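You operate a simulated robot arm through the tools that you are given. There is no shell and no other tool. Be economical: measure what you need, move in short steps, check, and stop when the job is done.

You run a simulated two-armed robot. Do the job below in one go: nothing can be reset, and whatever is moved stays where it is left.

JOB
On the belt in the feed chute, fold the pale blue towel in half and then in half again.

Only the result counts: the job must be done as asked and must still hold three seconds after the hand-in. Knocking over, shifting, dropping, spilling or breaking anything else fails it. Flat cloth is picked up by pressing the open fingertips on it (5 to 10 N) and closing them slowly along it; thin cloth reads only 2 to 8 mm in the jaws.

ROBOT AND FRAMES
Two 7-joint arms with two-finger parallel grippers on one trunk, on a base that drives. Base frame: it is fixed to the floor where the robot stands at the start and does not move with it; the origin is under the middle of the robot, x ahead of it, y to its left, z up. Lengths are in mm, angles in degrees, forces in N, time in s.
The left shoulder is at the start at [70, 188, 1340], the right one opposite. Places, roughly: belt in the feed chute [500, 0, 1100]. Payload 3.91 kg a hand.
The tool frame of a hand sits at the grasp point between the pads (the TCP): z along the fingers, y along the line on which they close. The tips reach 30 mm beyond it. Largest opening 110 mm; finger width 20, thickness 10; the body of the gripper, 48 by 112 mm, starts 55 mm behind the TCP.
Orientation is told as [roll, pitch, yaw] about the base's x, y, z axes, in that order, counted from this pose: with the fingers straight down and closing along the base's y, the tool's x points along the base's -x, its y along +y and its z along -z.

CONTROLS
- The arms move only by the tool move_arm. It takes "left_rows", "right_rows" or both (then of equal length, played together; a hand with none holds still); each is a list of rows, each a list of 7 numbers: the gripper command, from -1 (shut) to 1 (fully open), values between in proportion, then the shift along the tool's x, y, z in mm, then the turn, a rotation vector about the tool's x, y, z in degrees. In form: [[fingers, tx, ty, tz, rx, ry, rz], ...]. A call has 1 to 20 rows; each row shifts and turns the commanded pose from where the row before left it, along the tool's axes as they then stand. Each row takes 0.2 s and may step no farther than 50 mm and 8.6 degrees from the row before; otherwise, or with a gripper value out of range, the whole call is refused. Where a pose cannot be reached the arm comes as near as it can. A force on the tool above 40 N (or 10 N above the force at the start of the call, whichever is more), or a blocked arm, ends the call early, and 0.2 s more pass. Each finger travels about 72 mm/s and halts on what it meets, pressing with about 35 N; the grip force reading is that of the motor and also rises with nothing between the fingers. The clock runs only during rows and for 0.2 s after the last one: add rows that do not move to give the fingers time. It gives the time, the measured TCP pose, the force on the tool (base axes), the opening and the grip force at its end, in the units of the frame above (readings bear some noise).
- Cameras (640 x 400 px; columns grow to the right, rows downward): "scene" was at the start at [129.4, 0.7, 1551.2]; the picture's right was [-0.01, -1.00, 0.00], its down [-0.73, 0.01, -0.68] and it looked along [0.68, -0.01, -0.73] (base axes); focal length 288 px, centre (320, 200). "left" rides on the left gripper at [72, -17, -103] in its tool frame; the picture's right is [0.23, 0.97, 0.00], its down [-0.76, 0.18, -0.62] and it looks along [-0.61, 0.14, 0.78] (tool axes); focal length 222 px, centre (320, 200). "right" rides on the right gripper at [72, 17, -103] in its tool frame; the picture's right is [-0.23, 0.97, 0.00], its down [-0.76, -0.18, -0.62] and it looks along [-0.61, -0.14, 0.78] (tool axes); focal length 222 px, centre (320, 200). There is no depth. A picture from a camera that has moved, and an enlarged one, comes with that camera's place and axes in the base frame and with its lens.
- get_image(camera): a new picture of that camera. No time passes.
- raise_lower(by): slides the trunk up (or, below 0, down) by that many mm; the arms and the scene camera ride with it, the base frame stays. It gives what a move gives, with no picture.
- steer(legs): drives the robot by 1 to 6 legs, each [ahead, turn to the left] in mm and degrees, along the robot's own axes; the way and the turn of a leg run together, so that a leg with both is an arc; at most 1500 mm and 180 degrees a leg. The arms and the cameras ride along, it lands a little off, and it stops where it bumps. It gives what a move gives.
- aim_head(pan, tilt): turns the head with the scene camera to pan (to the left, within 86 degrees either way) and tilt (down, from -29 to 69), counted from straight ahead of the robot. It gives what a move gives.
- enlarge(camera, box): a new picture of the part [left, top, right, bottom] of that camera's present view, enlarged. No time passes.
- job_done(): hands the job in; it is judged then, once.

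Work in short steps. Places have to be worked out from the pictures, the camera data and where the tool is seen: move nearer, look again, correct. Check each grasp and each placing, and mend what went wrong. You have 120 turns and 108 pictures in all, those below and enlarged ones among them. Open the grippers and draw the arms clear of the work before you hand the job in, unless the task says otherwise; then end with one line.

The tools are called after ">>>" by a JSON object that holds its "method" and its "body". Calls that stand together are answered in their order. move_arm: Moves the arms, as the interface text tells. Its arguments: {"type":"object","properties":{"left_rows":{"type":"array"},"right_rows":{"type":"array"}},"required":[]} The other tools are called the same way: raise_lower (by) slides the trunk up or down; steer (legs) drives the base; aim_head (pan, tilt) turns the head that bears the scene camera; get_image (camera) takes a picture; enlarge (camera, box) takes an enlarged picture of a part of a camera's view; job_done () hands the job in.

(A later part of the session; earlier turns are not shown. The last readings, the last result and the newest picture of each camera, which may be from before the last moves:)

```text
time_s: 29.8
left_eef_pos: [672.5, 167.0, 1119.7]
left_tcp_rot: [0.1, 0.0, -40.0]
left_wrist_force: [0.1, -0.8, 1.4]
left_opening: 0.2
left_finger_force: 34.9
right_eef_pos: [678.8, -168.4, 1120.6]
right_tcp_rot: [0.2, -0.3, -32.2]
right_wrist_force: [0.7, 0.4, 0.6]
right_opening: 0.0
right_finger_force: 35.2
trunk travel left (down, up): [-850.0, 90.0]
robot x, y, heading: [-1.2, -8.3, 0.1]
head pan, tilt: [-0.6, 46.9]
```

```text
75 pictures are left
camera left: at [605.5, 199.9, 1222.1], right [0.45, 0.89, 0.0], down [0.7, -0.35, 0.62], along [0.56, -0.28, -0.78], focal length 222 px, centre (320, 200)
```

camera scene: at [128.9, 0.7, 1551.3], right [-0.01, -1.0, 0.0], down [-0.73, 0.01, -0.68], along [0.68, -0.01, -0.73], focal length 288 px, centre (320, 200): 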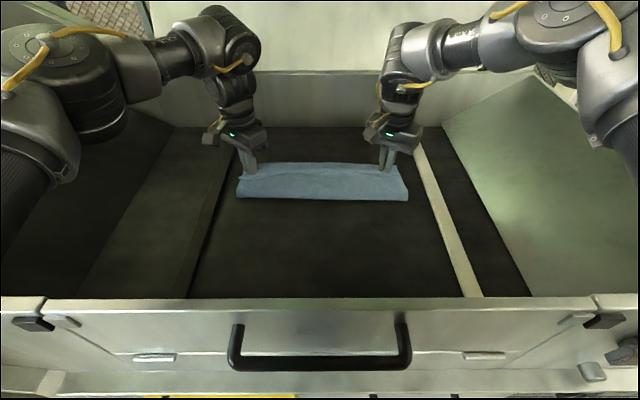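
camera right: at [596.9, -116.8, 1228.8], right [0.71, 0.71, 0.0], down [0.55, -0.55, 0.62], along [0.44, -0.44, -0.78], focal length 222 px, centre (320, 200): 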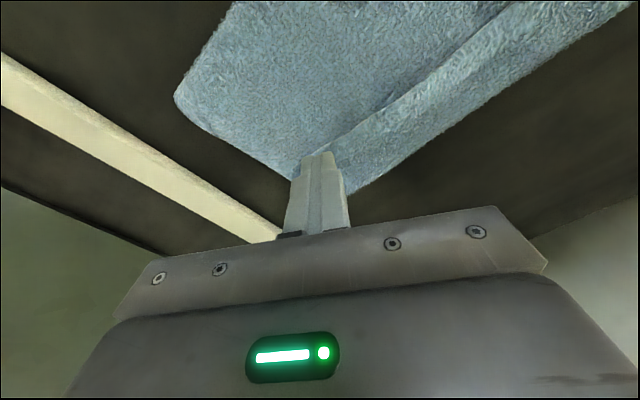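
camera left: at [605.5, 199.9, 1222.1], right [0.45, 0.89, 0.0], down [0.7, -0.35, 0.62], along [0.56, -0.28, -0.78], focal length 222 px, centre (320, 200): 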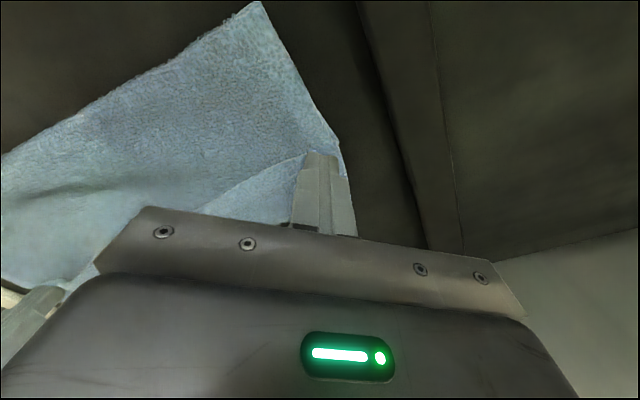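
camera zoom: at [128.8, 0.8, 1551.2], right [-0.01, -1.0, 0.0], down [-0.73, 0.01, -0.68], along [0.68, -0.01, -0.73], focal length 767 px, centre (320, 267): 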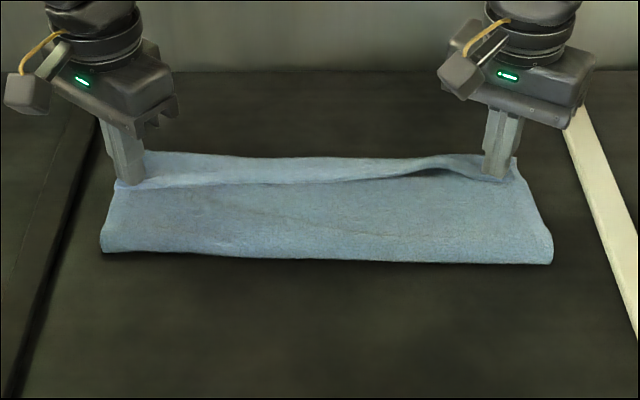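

It's working: flap edges follow the fingers. Continue 28 mm farther.

>>> {"method": "move_arm", "body": {"left_rows": [[-1, -5.4, 4.5, 0, 0, 0, 0], [-1, -5.4, 4.5, 0, 0, 0, 0], [-1, -5.4, 4.5, 0, 0, 0, 0], [-1, -5.4, 4.5, 0, 0, 0, 0], [-1, 0, 0, 0, 0, 0, 0]], "right_rows": [[-1, -5.9, 3.7, 0, 0, 0, 0], [-1, -5.9, 3.7, 0, 0, 0, 0], [-1, -5.9, 3.7, 0, 0, 0, 0], [-1, -5.9, 3.7, 0, 0, 0, 0], [-1, 0, 0, 0, 0, 0, 0]]}}

>>> {"method": "enlarge", "body": {"camera": "scene", "box": [200, 100, 440, 250]}}

>>> {"method": "get_image", "body": {"camera": "left"}}

>>> {"method": "get_image", "body": {"camera": "right"}}

```text
time_s: 31.0
left_eef_pos: [699.7, 165.5, 1120.1]
left_tcp_rot: [0.0, -0.1, -40.0]
left_wrist_force: [-0.3, 0.2, -0.2]
left_opening: 0.1
left_finger_force: 34.8
right_eef_pos: [679.0, -163.3, 1117.8]
right_tcp_rot: [0.3, -0.3, -31.9]
right_wrist_force: [0.4, -0.7, 1.3]
right_opening: 0.1
right_finger_force: 35.3
right hand out of reach, approached as far as the arm can: row 1, 2, 3, 4
trunk travel left (down, up): [-850.0, 90.0]
robot x, y, heading: [-0.3, -1.4, 0.3]
head pan, tilt: [-0.6, 46.9]
```

```text
2.67 times, centred on (320, 175) of scene
camera zoom: at [129.0, 0.3, 1551.2], right [-0.01, -1.0, 0.0], down [-0.73, 0.01, -0.68], along [0.68, -0.01, -0.73], focal length 767 px, centre (320, 267)
```

zoom: 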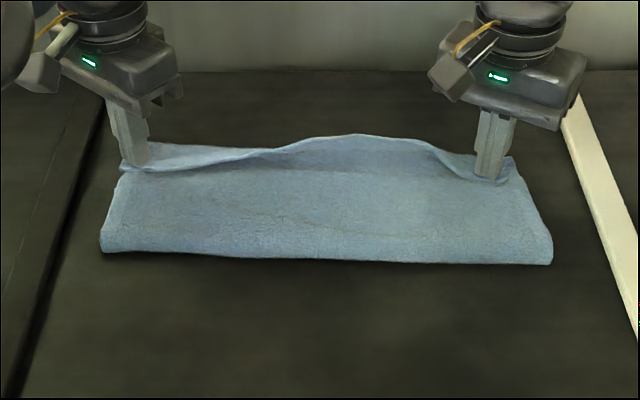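

```text
73 pictures are left
camera left: at [633.9, 199.5, 1221.8], right [0.45, 0.89, 0.0], down [0.7, -0.35, 0.62], along [0.56, -0.28, -0.78], focal length 222 px, centre (320, 200)
```

left: 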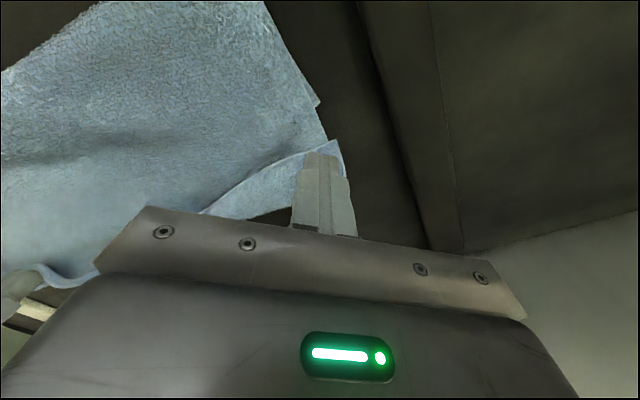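

```text
72 pictures are left
camera right: at [626.4, -109.9, 1221.7], right [0.71, 0.7, 0.01], down [0.55, -0.56, 0.63], along [0.44, -0.44, -0.78], focal length 222 px, centre (320, 200)
```

right: 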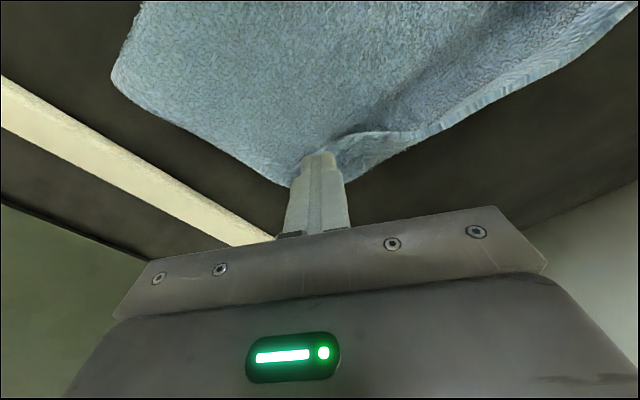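

The middle edge has flipped up and over; the right hand hit its limit. I yaw the right more (after a small lift-free turn) and drag on, and left finishes a bit further.

>>> {"method": "move_arm", "body": {"left_rows": [[-1, 0, 0, 0, 0, 0, 0], [-1, 0, 0, 0, 0, 0, 0], [-1, -4, 3.2, 0, 0, 0, 0], [-1, -4, 3.2, 0, 0, 0, 0], [-1, 0, 0, 0, 0, 0, 0], [-1, 0, 0, 0, 0, 0, 0]], "right_rows": [[-1, 0, 0, 0, 0, 0, 8], [-1, 0, 0, 0, 0, 0, 8], [-1, -5.4, 6, 0, 0, 0, 0], [-1, -5.4, 6, 0, 0, 0, 0], [-1, -5.4, 6, 0, 0, 0, 0], [-1, 0, 0, 0, 0, 0, 0]]}}

>>> {"method": "enlarge", "body": {"camera": "scene", "box": [200, 100, 440, 250]}}

```text
time_s: 32.4
left_eef_pos: [705.8, 166.4, 1120.1]
left_tcp_rot: [0.1, 0.0, -40.0]
left_wrist_force: [-0.7, 0.2, 1.2]
left_opening: 0.1
left_finger_force: 34.8
left hand out of reach, approached as far as the arm can: row 4
right_eef_pos: [703.8, -161.0, 1118.5]
right_tcp_rot: [0.2, -0.1, -47.8]
right_wrist_force: [0.2, 0.4, 1.4]
right_opening: 0.0
right_finger_force: 34.8
trunk travel left (down, up): [-850.0, 90.0]
robot x, y, heading: [1.9, 3.9, 0.2]
head pan, tilt: [-0.6, 46.9]
```

```text
2.67 times, centred on (320, 175) of scene
camera zoom: at [128.8, 0.7, 1551.2], right [-0.01, -1.0, 0.0], down [-0.73, 0.01, -0.68], along [0.68, -0.01, -0.73], focal length 767 px, centre (320, 267)
```

zoom: 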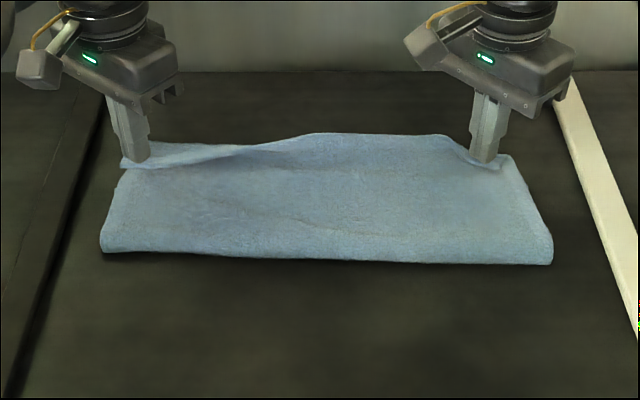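

Much of the flap is unrolled now. Lift both hands and look at what remains.

>>> {"method": "move_arm", "body": {"left_rows": [[-1, 0, 0, -20, 0, 0, 0], [-1, 0, 0, -30, 0, 0, 0], [-1, 0, 0, -30, 0, 0, 0]], "right_rows": [[-1, 0, 0, -20, 0, 0, 0], [-1, 0, 0, -30, 0, 0, 0], [-1, 0, 0, -30, 0, 0, 0]]}}

>>> {"method": "enlarge", "body": {"camera": "scene", "box": [220, 130, 420, 220]}}

>>> {"method": "get_image", "body": {"camera": "left"}}

>>> {"method": "get_image", "body": {"camera": "right"}}

```text
time_s: 33.2
left_eef_pos: [687.0, 153.5, 1199.2]
left_tcp_rot: [0.0, 0.0, -40.0]
left_wrist_force: [-0.2, 1.0, -0.2]
left_opening: 0.0
left_finger_force: 35.4
left hand out of reach, approached as far as the arm can: row 2, 3
right_eef_pos: [690.3, -160.6, 1197.9]
right_tcp_rot: [0.4, -0.3, -48.1]
right_wrist_force: [-0.9, 1.1, 0.2]
right_opening: 0.1
right_finger_force: 35.4
right hand out of reach, approached as far as the arm can: row 2, 3
trunk travel left (down, up): [-850.0, 90.0]
robot x, y, heading: [1.4, 0.9, 0.1]
head pan, tilt: [-0.6, 46.9]
```

```text
3.20 times, centred on (320, 175) of scene
camera zoom: at [126.2, 0.8, 1551.4], right [-0.01, -1.0, 0.0], down [-0.73, 0.01, -0.69], along [0.69, -0.01, -0.73], focal length 920 px, centre (320, 280)
```

zoom: 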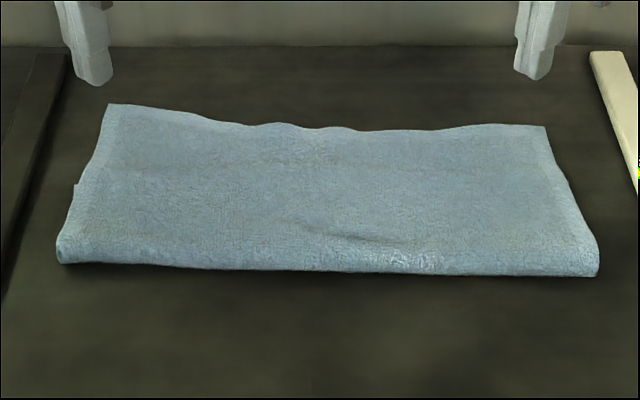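

```text
69 pictures are left
camera left: at [619.7, 188.2, 1299.8], right [0.45, 0.89, 0.0], down [0.7, -0.35, 0.62], along [0.56, -0.28, -0.78], focal length 222 px, centre (320, 200)
```

left: 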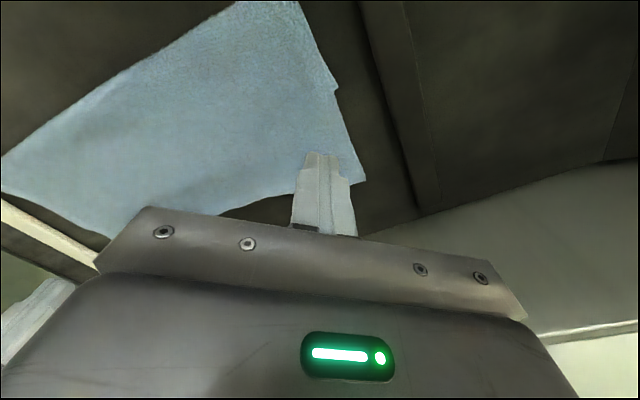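

```text
68 pictures are left
camera right: at [653.8, -94.4, 1301.7], right [0.88, 0.48, 0.01], down [0.37, -0.69, 0.63], along [0.31, -0.54, -0.78], focal length 222 px, centre (320, 200)
```

right: 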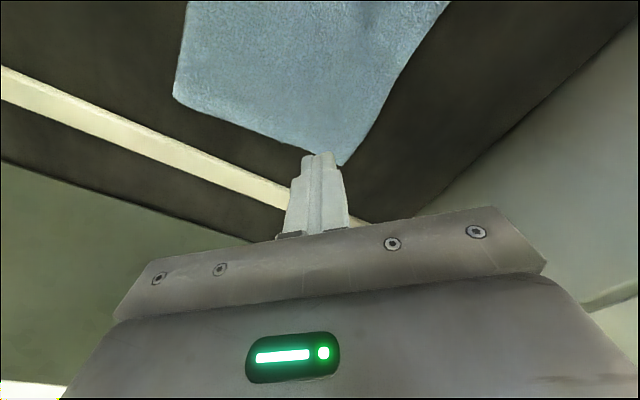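

The flap is flat, but the top now overhangs: far-left corner ≈(770,169), far-right ≈(736,-193), near fold ≈575. I zoom on the left edge to find where the bottom layer ends.

>>> {"method": "enlarge", "body": {"camera": "left", "box": [250, 20, 400, 210]}}

>>> {"method": "enlarge", "body": {"camera": "scene", "box": [225, 140, 285, 200]}}

>>> {"method": "enlarge", "body": {"camera": "scene", "box": [360, 140, 420, 200]}}

```text
2.11 times, centred on (325, 115) of left
camera zoom: at [619.7, 188.2, 1299.8], right [0.45, 0.89, 0.0], down [0.7, -0.35, 0.62], along [0.56, -0.28, -0.78], focal length 468 px, centre (310, 379)
```

zoom: 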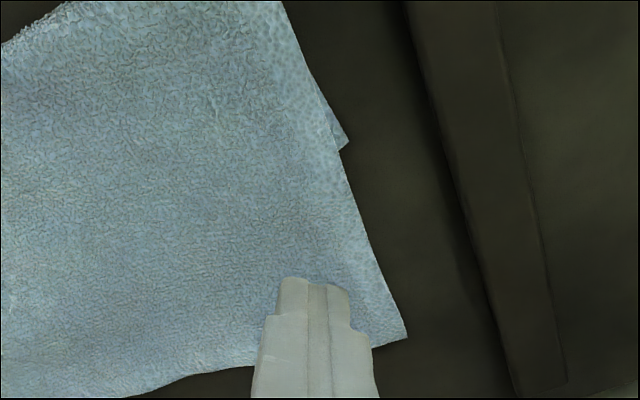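

```text
6.67 times, centred on (255, 170) of scene
camera zoom: at [126.2, 0.8, 1551.4], right [-0.01, -1.0, 0.0], down [-0.73, 0.01, -0.69], along [0.69, -0.01, -0.73], focal length 1918 px, centre (753, 400)
```

zoom: 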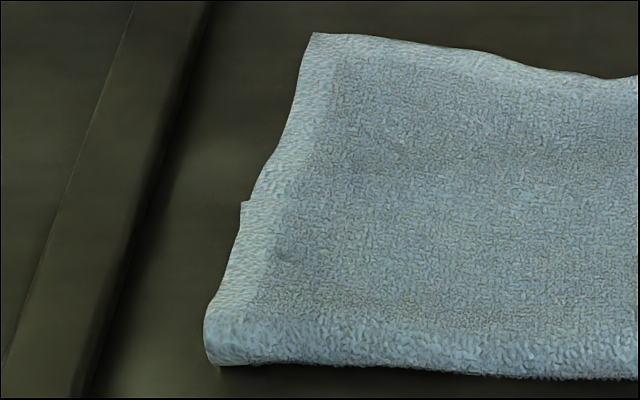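

```text
6.67 times, centred on (390, 170) of scene
camera zoom: at [126.2, 0.8, 1551.4], right [-0.01, -1.0, 0.0], down [-0.73, 0.01, -0.69], along [0.69, -0.01, -0.73], focal length 1918 px, centre (-147, 400)
```

zoom: 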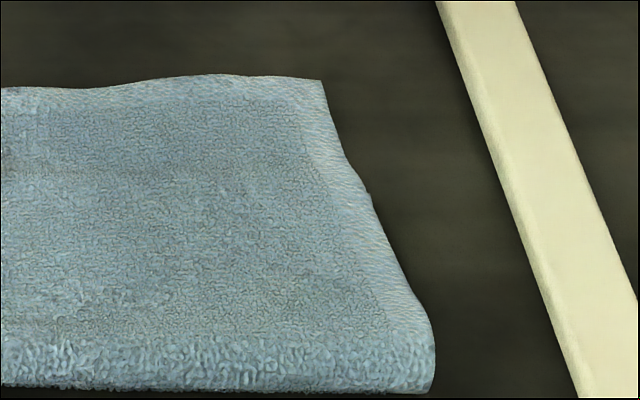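

Bottom far corners are at x≈668 on both ends; the top overhangs by ~100 left and ~68 right. Plan: re-grip the far corners of the top layer, lift back to unroll the fold, and lay it at x≈668. The left corner is beyond reach, so first I press it and drag it ~50 mm toward me.

>>> {"method": "move_arm", "body": {"left_rows": [[-1, 0, 0, 25, 0, 0, 0], [-1, 0, 0, 25, 0, 0, 0], [-1, -6.6, 10.8, 10, 0, 0, 0], [-1, 0, 0, 20, 0, 0, 0], [-1, 0, 0, 3, 0, 0, 0], [-1, 0, 0, 0, 0, 0, 0]]}}

```text
time_s: 34.6
left_eef_pos: [701.8, 159.9, 1114.1]
left_tcp_rot: [0.0, 0.0, -39.9]
left_wrist_force: [-0.5, 0.1, 3.4]
left_opening: 0.0
left_finger_force: 34.7
right_eef_pos: [693.2, -159.1, 1195.9]
right_tcp_rot: [0.3, -0.2, -47.9]
right_wrist_force: [0.0, -0.5, 1.0]
right_opening: 0.0
right_finger_force: 35.5
trunk travel left (down, up): [-850.0, 90.0]
robot x, y, heading: [3.3, -1.9, -0.1]
head pan, tilt: [-0.6, 46.9]
```

Contact at 3.4 N. Press slightly and drag -x 50 mm; at the bottom-layer edge rise a little.

>>> {"method": "move_arm", "body": {"left_rows": [[-1, 0, 0, 0.5, 0, 0, 0], [-1, 7.7, -6.4, 0, 0, 0, 0], [-1, 7.7, -6.4, 0, 0, 0, 0], [-1, 7.7, -6.4, -1, 0, 0, 0], [-1, 7.7, -6.4, -1, 0, 0, 0], [-1, 7.7, -6.4, -1, 0, 0, 0], [-1, 0, 0, 0, 0, 0, 0]]}}

>>> {"method": "enlarge", "body": {"camera": "scene", "box": [220, 110, 420, 220]}}

```text
time_s: 36.2
left_eef_pos: [651.2, 158.9, 1116.3]
left_tcp_rot: [0.0, 0.1, -39.9]
left_wrist_force: [0.6, -0.3, -0.4]
left_opening: 0.0
left_finger_force: 35.2
right_eef_pos: [693.5, -159.5, 1196.6]
right_tcp_rot: [0.4, 0.0, -47.8]
right_wrist_force: [-1.0, -0.5, 0.0]
right_opening: 0.0
right_finger_force: 35.3
trunk travel left (down, up): [-850.0, 90.0]
robot x, y, heading: [-3.8, -0.2, -0.0]
head pan, tilt: [-0.6, 46.9]
```

```text
3.20 times, centred on (320, 165) of scene
camera zoom: at [129.7, 0.5, 1551.2], right [-0.01, -1.0, 0.0], down [-0.73, 0.01, -0.68], along [0.68, -0.01, -0.73], focal length 920 px, centre (320, 312)
```

zoom: 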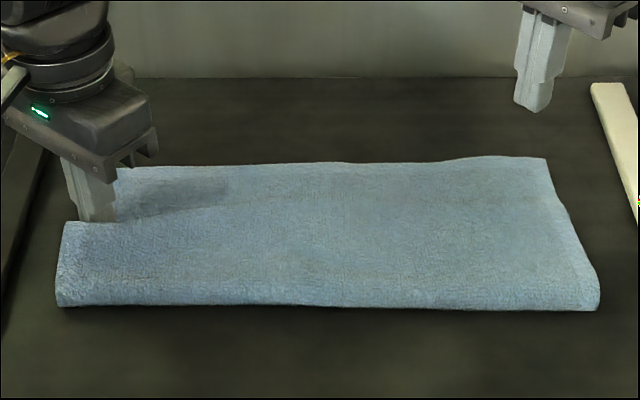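

Dragging actually rolls the fold back nicely. Lift left to see the left end.

>>> {"method": "move_arm", "body": {"left_rows": [[-1, 0, 0, -30, 0, 0, 0], [-1, 0, 0, -40, 0, 0, 0]]}}

>>> {"method": "get_image", "body": {"camera": "left"}}

>>> {"method": "enlarge", "body": {"camera": "scene", "box": [220, 110, 420, 220]}}

```text
time_s: 36.8
left_eef_pos: [649.7, 157.5, 1188.9]
left_tcp_rot: [0.0, 0.0, -40.1]
left_wrist_force: [-0.2, 0.9, -0.1]
left_opening: 0.0
left_finger_force: 35.1
right_eef_pos: [690.7, -159.4, 1198.3]
right_tcp_rot: [0.3, -0.2, -47.9]
right_wrist_force: [0.0, -0.5, 0.0]
right_opening: 0.1
right_finger_force: 35.3
trunk travel left (down, up): [-850.0, 90.0]
robot x, y, heading: [1.0, -4.0, -0.3]
head pan, tilt: [-0.6, 46.9]
```

```text
63 pictures are left
camera left: at [583.2, 191.8, 1289.8], right [0.45, 0.89, 0.0], down [0.7, -0.35, 0.62], along [0.56, -0.28, -0.78], focal length 222 px, centre (320, 200)
```

left: 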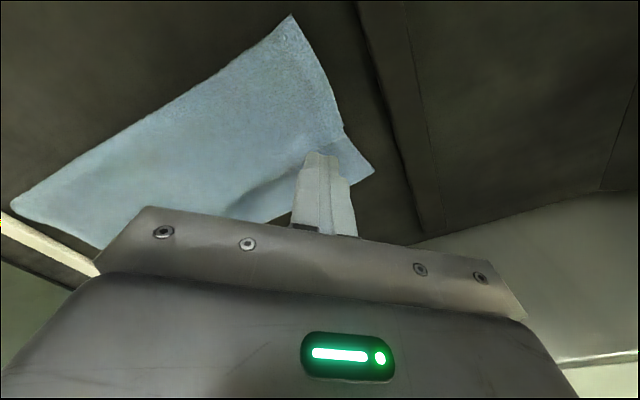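

```text
3.20 times, centred on (320, 165) of scene
camera zoom: at [127.4, -0.6, 1551.3], right [-0.01, -1.0, 0.0], down [-0.73, 0.01, -0.68], along [0.68, -0.01, -0.73], focal length 920 px, centre (320, 312)
```

zoom: 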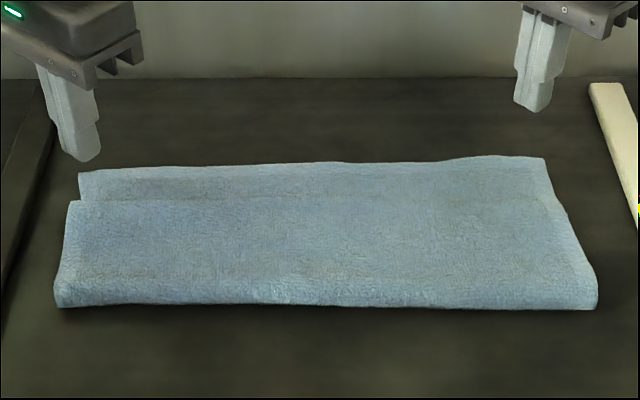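

Zoom in to determine which layer is on top at the crease line.

>>> {"method": "enlarge", "body": {"camera": "scene", "box": [230, 155, 270, 205]}}

>>> {"method": "enlarge", "body": {"camera": "left", "box": [280, 80, 400, 200]}}

```text
8.00 times, centred on (250, 180) of scene
camera zoom: at [127.4, -0.6, 1551.3], right [-0.01, -1.0, 0.0], down [-0.73, 0.01, -0.68], along [0.68, -0.01, -0.73], focal length 2301 px, centre (880, 360)
```

zoom: 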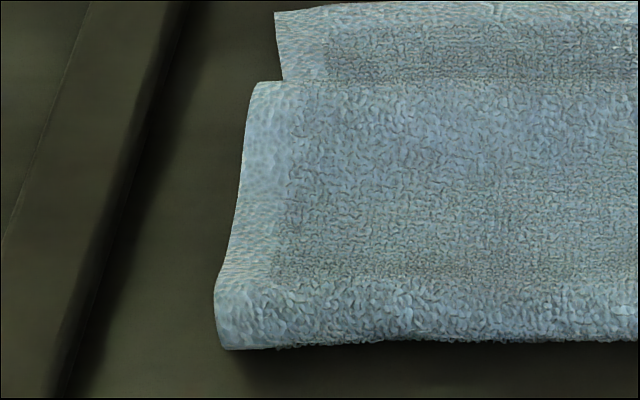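

```text
3.33 times, centred on (340, 140) of left
camera zoom: at [583.2, 191.8, 1289.8], right [0.45, 0.89, 0.0], down [0.7, -0.35, 0.62], along [0.56, -0.28, -0.78], focal length 740 px, centre (253, 400)
```

zoom: 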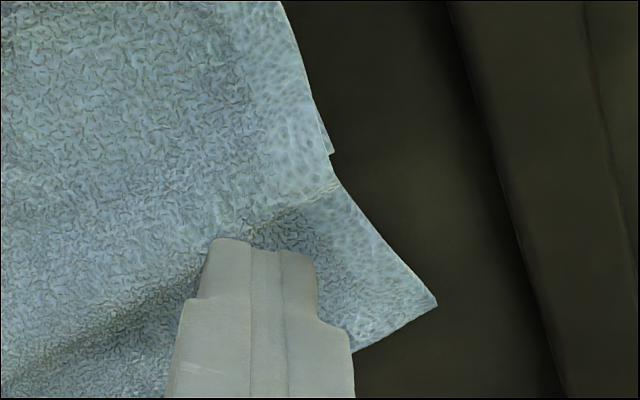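

The top layer is continuous and overhangs ~62–67 mm at both ends. I place both fingertips on the overhang at x≈700 and drag it toward me.

>>> {"method": "move_arm", "body": {"left_rows": [[-1, 0, 0, 20, 0, 0, 0], [-1, -17.7, 17.8, 15, 0, 0, 0], [-1, -17.7, 17.8, 15, 0, 0, 0], [-1, 0, 0, 20, 0, 0, 0], [-1, 0, 0, 5, 0, 0, 0], [-1, 0, 0, 0, 0, 0, 0]], "right_rows": [[-1, 0, 0, 25, 0, 0, 0], [-1, 0, 0, 25, 0, 0, 0], [-1, -9.7, 3.4, 10, 0, 0, 0], [-1, 0, 0, 18, 0, 0, 0], [-1, 0, 0, 5, 0, 0, 0], [-1, 0, 0, 0, 0, 0, 0]]}}

```text
time_s: 38.2
left_eef_pos: [701.3, 163.5, 1113.5]
left_tcp_rot: [0.1, -0.1, -39.9]
left_wrist_force: [2.9, 0.2, 7.5]
left_opening: 0.1
left_finger_force: 34.9
right_eef_pos: [702.1, -164.3, 1113.5]
right_tcp_rot: [0.1, -0.2, -48.0]
right_wrist_force: [0.1, -1.3, 0.6]
right_opening: 0.0
right_finger_force: 34.7
trunk travel left (down, up): [-850.0, 90.0]
robot x, y, heading: [-0.9, -0.2, 0.0]
head pan, tilt: [-0.6, 46.9]
```

Both at contact; drag 60 mm toward -x.

>>> {"method": "move_arm", "body": {"left_rows": [[-1, 0, 0, 0, 0, 0, 0], [-1, 7.7, -6.4, 0, 0, 0, 0], [-1, 7.7, -6.4, 0, 0, 0, 0], [-1, 7.7, -6.4, -1, 0, 0, 0], [-1, 7.7, -6.4, -1, 0, 0, 0], [-1, 7.7, -6.4, -1, 0, 0, 0], [-1, 7.7, -6.4, 0, 0, 0, 0], [-1, 0, 0, 0, 0, 0, 0]], "right_rows": [[-1, 0, 0, 1, 0, 0, 0], [-1, 6.7, -7.4, 0, 0, 0, 0], [-1, 6.7, -7.4, 0, 0, 0, 0], [-1, 6.7, -7.4, -1, 0, 0, 0], [-1, 6.7, -7.4, -1, 0, 0, 0], [-1, 6.7, -7.4, -1, 0, 0, 0], [-1, 6.7, -7.4, 0, 0, 0, 0], [-1, 0, 0, 0, 0, 0, 0]]}}

>>> {"method": "enlarge", "body": {"camera": "scene", "box": [220, 110, 420, 220]}}

>>> {"method": "get_image", "body": {"camera": "right"}}

>>> {"method": "get_image", "body": {"camera": "left"}}

```text
time_s: 40.0
left_eef_pos: [641.4, 164.7, 1114.5]
left_tcp_rot: [-0.1, 0.1, -40.1]
left_wrist_force: [-0.1, -0.4, 0.4]
left_opening: 0.1
left_finger_force: 35.3
right_eef_pos: [642.5, -163.2, 1114.3]
right_tcp_rot: [0.2, -0.2, -47.9]
right_wrist_force: [-0.4, 1.1, 1.6]
right_opening: 0.0
right_finger_force: 35.0
trunk travel left (down, up): [-850.0, 90.0]
robot x, y, heading: [-2.4, -1.3, -0.1]
head pan, tilt: [-0.6, 46.9]
```

```text
3.20 times, centred on (320, 165) of scene
camera zoom: at [129.2, 0.8, 1551.1], right [-0.01, -1.0, 0.0], down [-0.73, 0.01, -0.68], along [0.68, -0.01, -0.73], focal length 920 px, centre (320, 312)
```

zoom: 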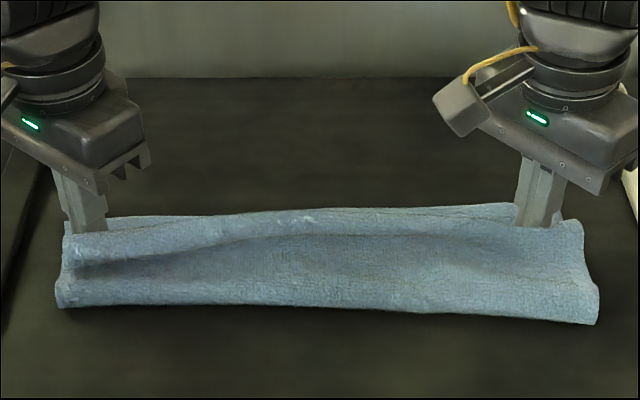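

```text
58 pictures are left
camera right: at [606.3, -99.1, 1218.3], right [0.88, 0.48, 0.0], down [0.38, -0.68, 0.62], along [0.3, -0.55, -0.78], focal length 222 px, centre (320, 200)
```

right: 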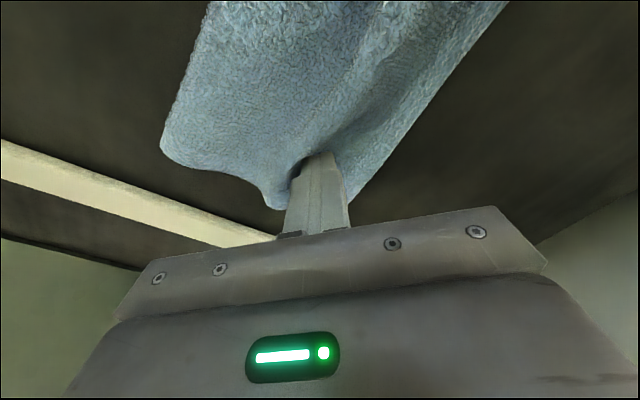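

```text
57 pictures are left
camera left: at [574.5, 197.5, 1216.7], right [0.45, 0.89, 0.0], down [0.7, -0.35, 0.62], along [0.55, -0.28, -0.78], focal length 222 px, centre (320, 200)
```

left: 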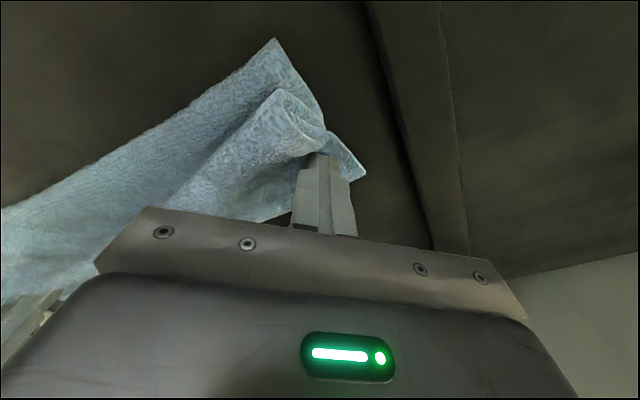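

A bulge formed ahead of the fingers. I'll lift over it, press on the near side close to the fold (x≈585) and draw it toward me so the fold rolls and the bulge flattens.

>>> {"method": "move_arm", "body": {"left_rows": [[-1, 0, 0, -30, 0, 0, 0], [-1, 0, 0, -30, 0, 0, 0], [-1, 21, -17.6, 0, 0, 0, 0], [-1, 21, -17.6, 0, 0, 0, 0], [-1, 0, 0, 0, 0, 0, 0]], "right_rows": [[-1, 0, 0, -30, 0, 0, 0], [-1, 0, 0, -30, 0, 0, 0], [-1, 18.4, -20.4, 0, 0, 0, 0], [-1, 18.4, -20.4, 0, 0, 0, 0], [-1, 0, 0, 0, 0, 0, 0]]}}

>>> {"method": "enlarge", "body": {"camera": "scene", "box": [220, 110, 420, 220]}}

>>> {"method": "get_image", "body": {"camera": "left"}}

>>> {"method": "get_image", "body": {"camera": "right"}}

```text
time_s: 41.2
left_eef_pos: [587.4, 164.1, 1174.2]
left_tcp_rot: [0.0, 0.0, -39.9]
left_wrist_force: [-0.2, 0.6, 0.6]
left_opening: 0.0
left_finger_force: 35.0
right_eef_pos: [587.8, -164.4, 1174.1]
right_tcp_rot: [0.2, -0.1, -47.9]
right_wrist_force: [0.3, 0.4, 0.2]
right_opening: 0.0
right_finger_force: 34.9
trunk travel left (down, up): [-850.0, 90.0]
robot x, y, heading: [-2.0, 1.1, -0.1]
head pan, tilt: [-0.6, 46.9]
```

```text
3.20 times, centred on (320, 165) of scene
camera zoom: at [130.1, 0.3, 1551.1], right [-0.01, -1.0, 0.0], down [-0.73, 0.01, -0.68], along [0.68, -0.01, -0.73], focal length 920 px, centre (320, 312)
```

zoom: 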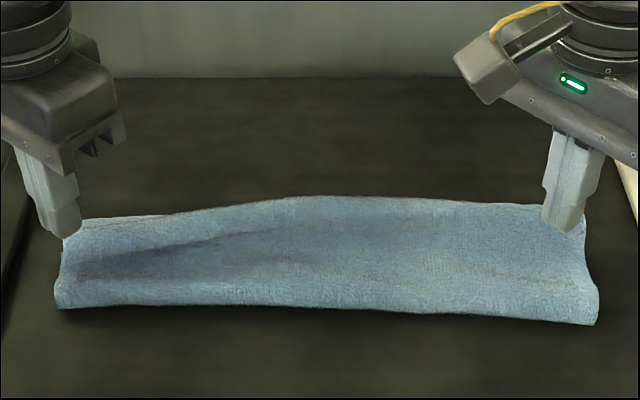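

```text
55 pictures are left
camera left: at [520.2, 196.9, 1276.7], right [0.45, 0.89, 0.0], down [0.7, -0.35, 0.62], along [0.56, -0.28, -0.78], focal length 222 px, centre (320, 200)
```

left: 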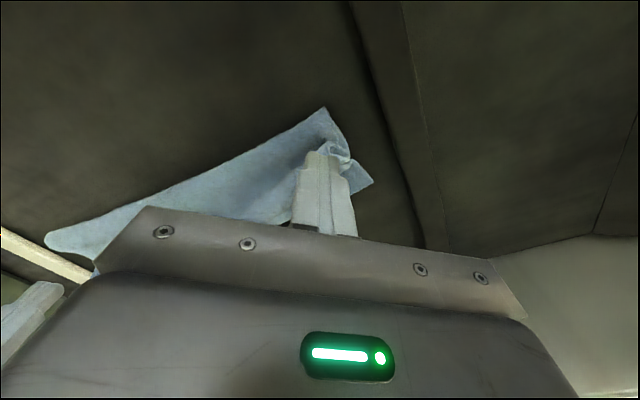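

```text
54 pictures are left
camera right: at [552.4, -99.9, 1278.8], right [0.88, 0.48, 0.0], down [0.38, -0.68, 0.62], along [0.3, -0.55, -0.78], focal length 222 px, centre (320, 200)
```

right: 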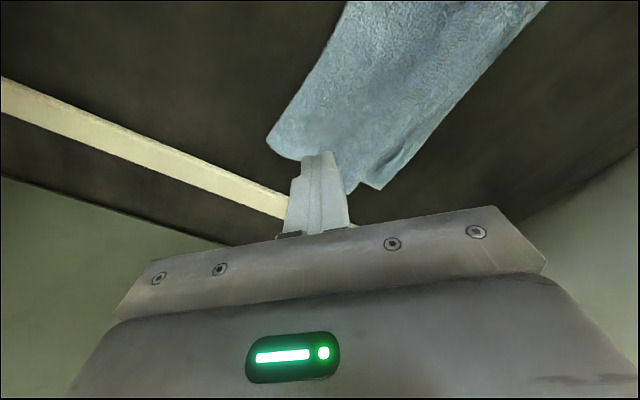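

Near fold is at x≈570 left, ≈552 right. Lower at the present x (just inside the fold).

>>> {"method": "move_arm", "body": {"left_rows": [[-1, 0, 0, 20, 0, 0, 0], [-1, 0, 0, 20, 0, 0, 0], [-1, 0, 0, 10, 0, 0, 0], [-1, 0, 0, 5, 0, 0, 0], [-1, 0, 0, 0, 0, 0, 0]], "right_rows": [[-1, 0, 0, 20, 0, 0, 0], [-1, 5, -5, 20, 0, 0, 0], [-1, 0, 0, 10, 0, 0, 0], [-1, 0, 0, 5, 0, 0, 0], [-1, 0, 0, 0, 0, 0, 0]]}}

```text
time_s: 42.4
left_eef_pos: [586.0, 162.9, 1119.5]
left_tcp_rot: [0.0, 0.0, -40.0]
left_wrist_force: [1.4, -0.9, 8.1]
left_opening: 0.0
left_finger_force: 34.5
right_eef_pos: [580.3, -165.0, 1120.6]
right_tcp_rot: [0.1, -0.1, -47.9]
right_wrist_force: [-0.7, -0.2, 0.3]
right_opening: 0.0
right_finger_force: 35.2
trunk travel left (down, up): [-850.0, 90.0]
robot x, y, heading: [-1.9, 1.2, 0.0]
head pan, tilt: [-0.6, 46.9]
```

Ease left slightly, right down to contact, and drag 28 mm toward me.

>>> {"method": "move_arm", "body": {"left_rows": [[-1, 0, 0, -0.5, 0, 0, 0], [-1, 0, 0, 0, 0, 0, 0], [-1, 5.4, -4.5, 0, 0, 0, 0], [-1, 5.4, -4.5, 0, 0, 0, 0], [-1, 5.4, -4.5, 0, 0, 0, 0], [-1, 5.4, -4.5, 0, 0, 0, 0], [-1, 0, 0, 0, 0, 0, 0]], "right_rows": [[-1, 0, 0, 2, 0, 0, 0], [-1, 0, 0, 0.8, 0, 0, 0], [-1, 4.7, -5.2, 0, 0, 0, 0], [-1, 4.7, -5.2, 0, 0, 0, 0], [-1, 4.7, -5.2, 0, 0, 0, 0], [-1, 4.7, -5.2, 0, 0, 0, 0], [-1, 0, 0, 0, 0, 0, 0]]}}

>>> {"method": "enlarge", "body": {"camera": "scene", "box": [220, 110, 420, 220]}}

```text
time_s: 44.0
left_eef_pos: [558.4, 163.8, 1120.3]
left_tcp_rot: [0.0, 0.1, -40.1]
left_wrist_force: [0.2, -0.4, 0.5]
left_opening: 0.0
left_finger_force: 35.1
right_eef_pos: [551.3, -163.3, 1117.3]
right_tcp_rot: [0.1, -0.2, -47.9]
right_wrist_force: [2.4, 1.3, 1.9]
right_opening: 0.0
right_finger_force: 35.3
trunk travel left (down, up): [-850.0, 90.0]
robot x, y, heading: [1.1, -1.4, 0.2]
head pan, tilt: [-0.6, 46.9]
```

```text
3.20 times, centred on (320, 165) of scene
camera zoom: at [129.7, 0.9, 1551.2], right [-0.01, -1.0, 0.0], down [-0.73, 0.01, -0.68], along [0.68, -0.01, -0.73], focal length 920 px, centre (320, 312)
```

zoom: 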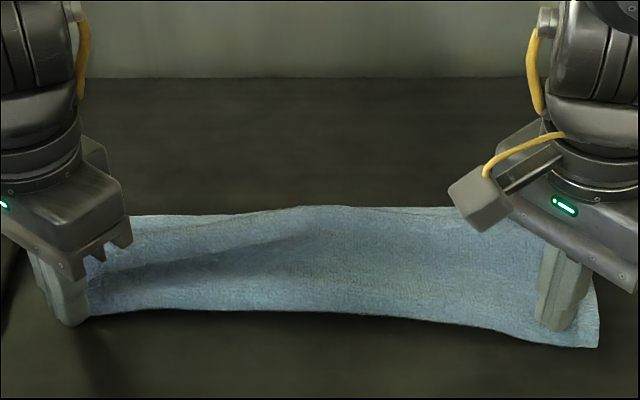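

Right end rolled out well; left slipped near the edge. Lift both and move back for a clear view.

>>> {"method": "move_arm", "body": {"left_rows": [[-1, 0, 0, -30, 0, 0, 0], [-1, 0, 0, -40, 0, 0, 0], [-1, -15, 38, 0, 0, 0, 0]], "right_rows": [[-1, 0, 0, -30, 0, 0, 0], [-1, 0, 0, -40, 0, 0, 0], [-1, -30, -15, 0, 0, 0, 0]]}}

>>> {"method": "enlarge", "body": {"camera": "scene", "box": [220, 110, 420, 220]}}

>>> {"method": "get_image", "body": {"camera": "left"}}

>>> {"method": "get_image", "body": {"camera": "right"}}

```text
time_s: 44.8
left_eef_pos: [598.3, 181.4, 1187.7]
left_tcp_rot: [-0.1, 0.2, -39.9]
left_wrist_force: [0.0, 0.0, -0.5]
left_opening: 0.1
left_finger_force: 35.1
right_eef_pos: [564.8, -198.3, 1185.4]
right_tcp_rot: [0.0, 0.1, -47.9]
right_wrist_force: [0.4, -0.2, -0.4]
right_opening: 0.0
right_finger_force: 34.9
trunk travel left (down, up): [-850.0, 90.0]
robot x, y, heading: [1.7, 2.4, -0.0]
head pan, tilt: [-0.6, 46.9]
```

```text
3.20 times, centred on (320, 165) of scene
camera zoom: at [133.2, -1.4, 1550.8], right [-0.01, -1.0, 0.0], down [-0.73, 0.01, -0.68], along [0.68, -0.01, -0.73], focal length 920 px, centre (320, 312)
```

zoom: 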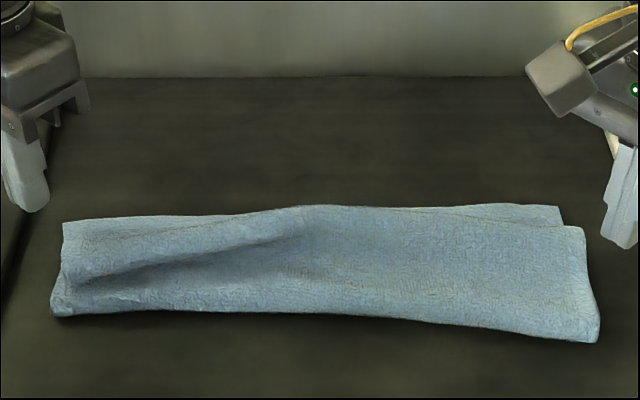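

```text
51 pictures are left
camera left: at [531.2, 214.6, 1291.2], right [0.45, 0.89, 0.0], down [0.7, -0.35, 0.62], along [0.55, -0.28, -0.78], focal length 222 px, centre (320, 200)
```

left: 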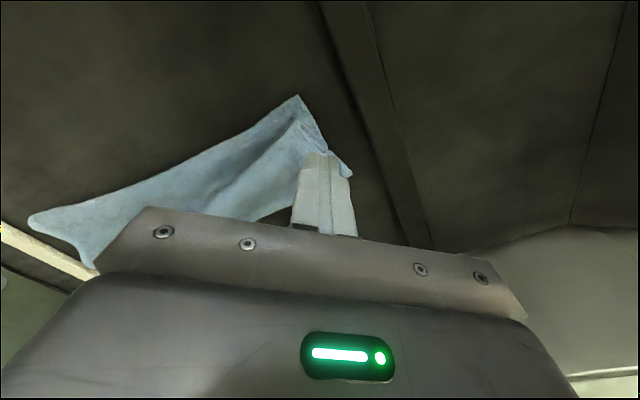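

```text
50 pictures are left
camera right: at [527.5, -132.1, 1288.4], right [0.87, 0.48, 0.0], down [0.38, -0.69, 0.62], along [0.3, -0.54, -0.78], focal length 222 px, centre (320, 200)
```

right: 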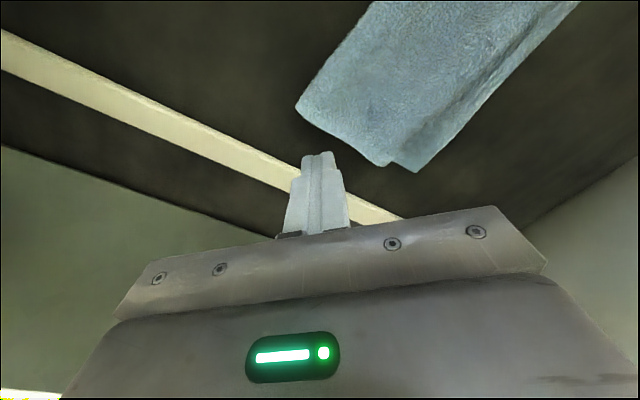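

There's still slack bulge. Zoom on both ends to identify layers before regripping the top edge.

>>> {"method": "enlarge", "body": {"camera": "right", "box": [280, 40, 480, 200]}}

>>> {"method": "enlarge", "body": {"camera": "left", "box": [220, 80, 380, 220]}}

>>> {"method": "enlarge", "body": {"camera": "scene", "box": [230, 165, 290, 215]}}

>>> {"method": "enlarge", "body": {"camera": "scene", "box": [355, 165, 415, 215]}}

```text
2.50 times, centred on (380, 120) of right
camera zoom: at [527.5, -132.1, 1288.4], right [0.87, 0.48, 0.0], down [0.38, -0.69, 0.62], along [0.3, -0.54, -0.78], focal length 555 px, centre (170, 400)
```

zoom: 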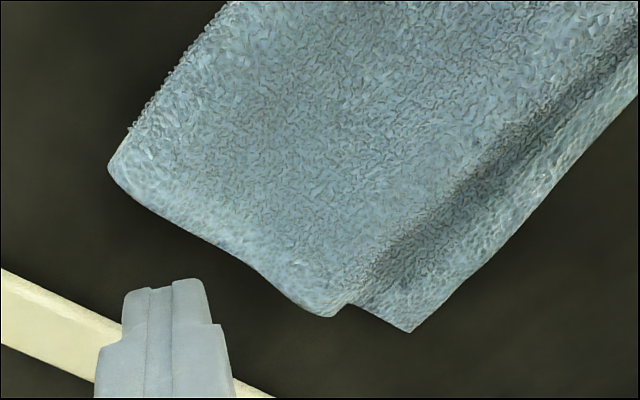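

```text
2.86 times, centred on (300, 150) of left
camera zoom: at [531.2, 214.6, 1291.2], right [0.45, 0.89, 0.0], down [0.7, -0.35, 0.62], along [0.55, -0.28, -0.78], focal length 635 px, centre (377, 343)
```

zoom: 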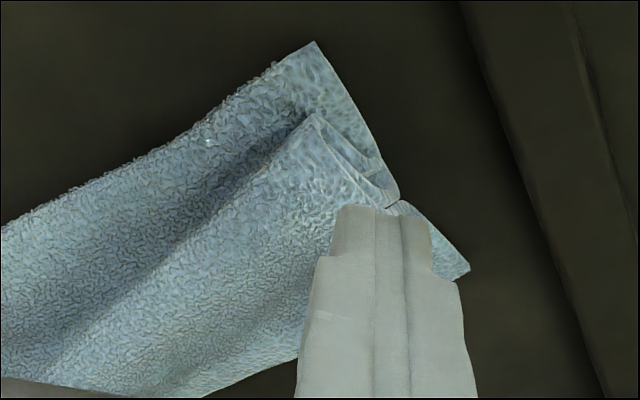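

```text
8.00 times, centred on (260, 190) of scene
camera zoom: at [133.2, -1.4, 1550.8], right [-0.01, -1.0, 0.0], down [-0.73, 0.01, -0.68], along [0.68, -0.01, -0.73], focal length 2301 px, centre (800, 280)
```

zoom: 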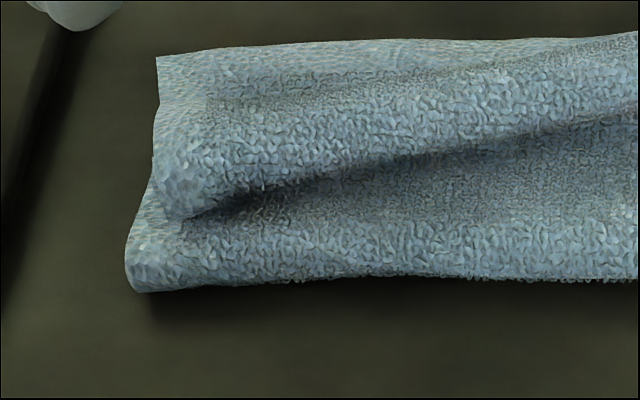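

```text
8.00 times, centred on (385, 190) of scene
camera zoom: at [133.2, -1.4, 1550.8], right [-0.01, -1.0, 0.0], down [-0.73, 0.01, -0.68], along [0.68, -0.01, -0.73], focal length 2301 px, centre (-200, 280)
```

zoom: 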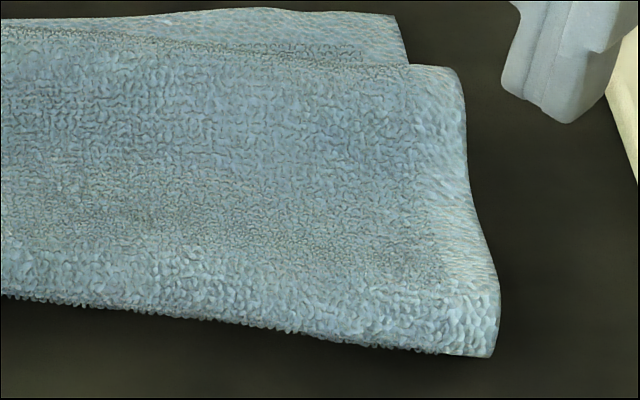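

The bulge is in the top ply. Cleaner approach: pull the top ply back out to +x so it overhangs flat, pinch that overhang's corners (single ply, corner on the far side), lift back over the fold line to unroll it, and lay it down. First place fingertips on the far strip and drag +x.

>>> {"method": "move_arm", "body": {"left_rows": [[-1, -23, 9, 0, 0, 0, 0], [-1, -23, 9, 0, 0, 0, 0], [-1, 0, 0, 20, 0, 0, 0], [-1, 0, 0, 25, 0, 0, 0], [-1, 0, 0, 18, 0, 0, 0], [-1, 0, 0, 4, 0, 0, 0], [-1, 0, 0, 0, 0, 0, 0]], "right_rows": [[-1, -14, 30, 0, 0, 0, 0], [-1, -14, 30, 0, 0, 0, 0], [-1, -14, 30, 20, 0, 0, 0], [-1, 0, 0, 25, 0, 0, 0], [-1, 0, 0, 18, 0, 0, 0], [-1, 0, 0, 4, 0, 0, 0], [-1, 0, 0, 0, 0, 0, 0]]}}

>>> {"method": "enlarge", "body": {"camera": "scene", "box": [220, 110, 420, 220]}}

```text
time_s: 46.4
left_eef_pos: [641.5, 169.3, 1123.6]
left_tcp_rot: [0.1, -0.1, -40.0]
left_wrist_force: [-1.1, 0.0, 0.2]
left_opening: 0.3
left_finger_force: 34.9
right_eef_pos: [656.4, -166.0, 1121.7]
right_tcp_rot: [0.2, -0.1, -47.9]
right_wrist_force: [-0.7, 0.1, 0.3]
right_opening: 0.2
right_finger_force: 35.4
trunk travel left (down, up): [-850.0, 90.0]
robot x, y, heading: [-2.9, 0.6, 0.0]
head pan, tilt: [-0.6, 46.9]
```

```text
3.20 times, centred on (320, 165) of scene
camera zoom: at [128.8, 1.1, 1551.3], right [-0.01, -1.0, 0.0], down [-0.73, 0.01, -0.68], along [0.68, -0.01, -0.73], focal length 920 px, centre (320, 312)
```

zoom: 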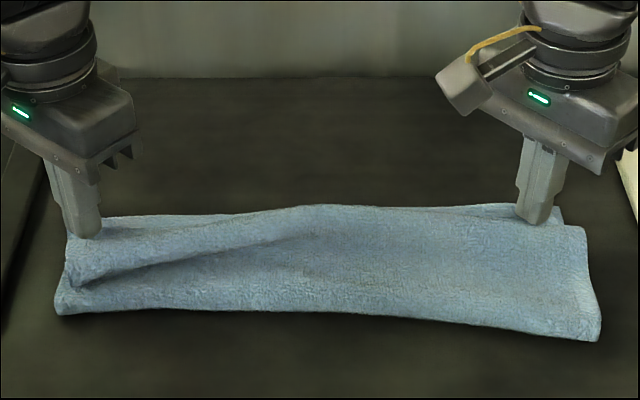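

Not touching yet; go down to light contact.

>>> {"method": "move_arm", "body": {"left_rows": [[-1, 0, 0, 2, 0, 0, 0], [-1, 0, 0, 2, 0, 0, 0], [-1, 0, 0, 0, 0, 0, 0]], "right_rows": [[-1, 0, 0, 2, 0, 0, 0], [-1, 0, 0, 2, 0, 0, 0], [-1, 0, 0, 0, 0, 0, 0]]}}

```text
time_s: 47.2
left_eef_pos: [641.3, 165.6, 1119.8]
left_tcp_rot: [0.1, 0.0, -40.0]
left_wrist_force: [0.0, 0.1, -0.1]
left_opening: 0.0
left_finger_force: 35.2
right_eef_pos: [657.0, -166.8, 1116.6]
right_tcp_rot: [0.2, -0.1, -47.8]
right_wrist_force: [-0.4, -0.2, -0.1]
right_opening: 0.0
right_finger_force: 35.0
trunk travel left (down, up): [-850.0, 90.0]
robot x, y, heading: [-3.9, 1.3, 0.2]
head pan, tilt: [-0.6, 46.9]
```

Still no contact; lower 2 mm more.

>>> {"method": "move_arm", "body": {"left_rows": [[-1, 0, 0, 1.5, 0, 0, 0], [-1, 0, 0, 1, 0, 0, 0], [-1, 0, 0, 0, 0, 0, 0]], "right_rows": [[-1, 0, 0, 1.5, 0, 0, 0], [-1, 0, 0, 1, 0, 0, 0], [-1, 0, 0, 0, 0, 0, 0]]}}

```text
time_s: 48.0
left_eef_pos: [640.7, 166.5, 1117.9]
left_tcp_rot: [0.1, -0.1, -40.1]
left_wrist_force: [-0.8, -0.7, 0.2]
left_opening: 0.0
left_finger_force: 35.2
right_eef_pos: [656.8, -168.0, 1113.2]
right_tcp_rot: [0.1, -0.1, -47.9]
right_wrist_force: [0.8, 0.1, 2.0]
right_opening: 0.2
right_finger_force: 35.1
trunk travel left (down, up): [-850.0, 90.0]
robot x, y, heading: [2.4, -1.9, -0.1]
head pan, tilt: [-0.6, 46.9]
```

Right is touching a single ply (z 1113). Test: drag the right finger +x 20 mm and see which layer follows; lower the left 2 mm more meanwhile.

>>> {"method": "move_arm", "body": {"left_rows": [[-1, 0, 0, 1.5, 0, 0, 0], [-1, 0, 0, 1, 0, 0, 0], [-1, 0, 0, 0, 0, 0, 0], [-1, 0, 0, 0, 0, 0, 0], [-1, 0, 0, 0, 0, 0, 0]], "right_rows": [[-1, 0, 0, 0.3, 0, 0, 0], [-1, -4.5, 5, 0, 0, 0, 0], [-1, -4.5, 5, 0, 0, 0, 0], [-1, -4.5, 5, 0, 0, 0, 0], [-1, 0, 0, 0, 0, 0, 0]]}}

>>> {"method": "enlarge", "body": {"camera": "scene", "box": [220, 110, 420, 220]}}

>>> {"method": "enlarge", "body": {"camera": "right", "box": [150, 20, 450, 220]}}

```text
time_s: 49.2
left_eef_pos: [641.7, 167.1, 1114.4]
left_tcp_rot: [0.0, 0.0, -40.0]
left_wrist_force: [0.0, 0.5, 0.8]
left_opening: 0.0
left_finger_force: 35.6
right_eef_pos: [676.5, -166.6, 1114.0]
right_tcp_rot: [0.2, 0.0, -48.0]
right_wrist_force: [-0.8, -0.5, 1.7]
right_opening: 0.1
right_finger_force: 34.6
trunk travel left (down, up): [-850.0, 90.0]
robot x, y, heading: [-1.0, -0.7, 0.2]
head pan, tilt: [-0.6, 46.9]
```

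```text
3.20 times, centred on (320, 165) of scene
camera zoom: at [128.5, 0.7, 1551.3], right [-0.01, -1.0, 0.0], down [-0.73, 0.01, -0.68], along [0.68, -0.01, -0.73], focal length 920 px, centre (320, 312)
```

zoom: 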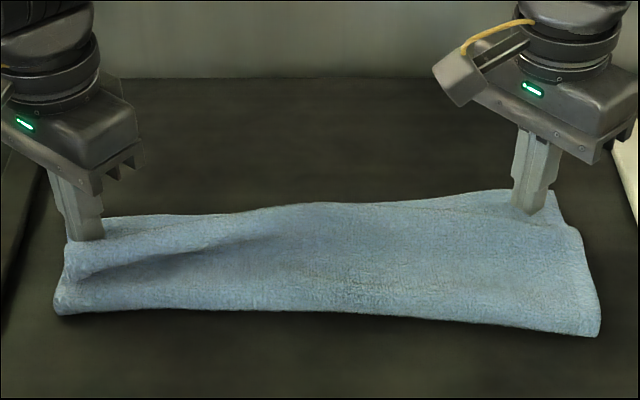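

```text
2.00 times, centred on (300, 120) of right
camera zoom: at [639.7, -102.2, 1217.7], right [0.88, 0.48, 0.0], down [0.38, -0.68, 0.62], along [0.3, -0.55, -0.78], focal length 444 px, centre (360, 360)
```

zoom: 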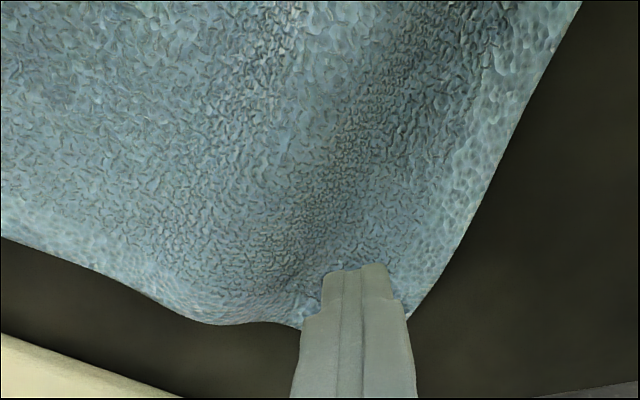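

The strip is clearly the top ply's overhang. Drag the left likewise +x 20 mm and view it.

>>> {"method": "move_arm", "body": {"left_rows": [[-1, 0, 0, 0.7, 0, 0, 0], [-1, -5.1, 4.3, 0, 0, 0, 0], [-1, -5.1, 4.3, 0, 0, 0, 0], [-1, -5.1, 4.3, 0, 0, 0, 0], [-1, 0, 0, 0, 0, 0, 0]]}}

>>> {"method": "get_image", "body": {"camera": "left"}}

>>> {"method": "get_image", "body": {"camera": "right"}}

```text
time_s: 50.4
left_eef_pos: [660.6, 166.0, 1113.9]
left_tcp_rot: [0.1, 0.0, -40.0]
left_wrist_force: [-0.5, 0.0, 0.3]
left_opening: 0.1
left_finger_force: 35.4
right_eef_pos: [676.2, -167.9, 1115.5]
right_tcp_rot: [0.3, -0.3, -47.9]
right_wrist_force: [-1.3, -0.1, 0.9]
right_opening: 0.0
right_finger_force: 34.6
trunk travel left (down, up): [-850.0, 90.0]
robot x, y, heading: [1.3, -0.8, 0.1]
head pan, tilt: [-0.6, 46.9]
```

```text
42 pictures are left
camera left: at [593.9, 201.0, 1216.5], right [0.45, 0.89, 0.0], down [0.7, -0.35, 0.62], along [0.56, -0.28, -0.78], focal length 222 px, centre (320, 200)
```

left: 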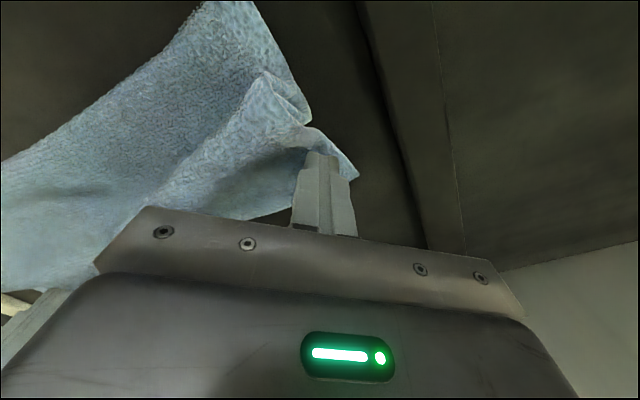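

```text
41 pictures are left
camera right: at [639.7, -102.2, 1217.7], right [0.88, 0.48, 0.0], down [0.38, -0.68, 0.62], along [0.3, -0.55, -0.78], focal length 222 px, centre (320, 200)
```

right: 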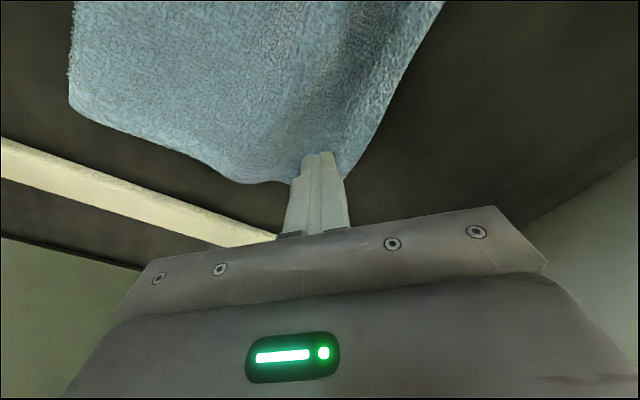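

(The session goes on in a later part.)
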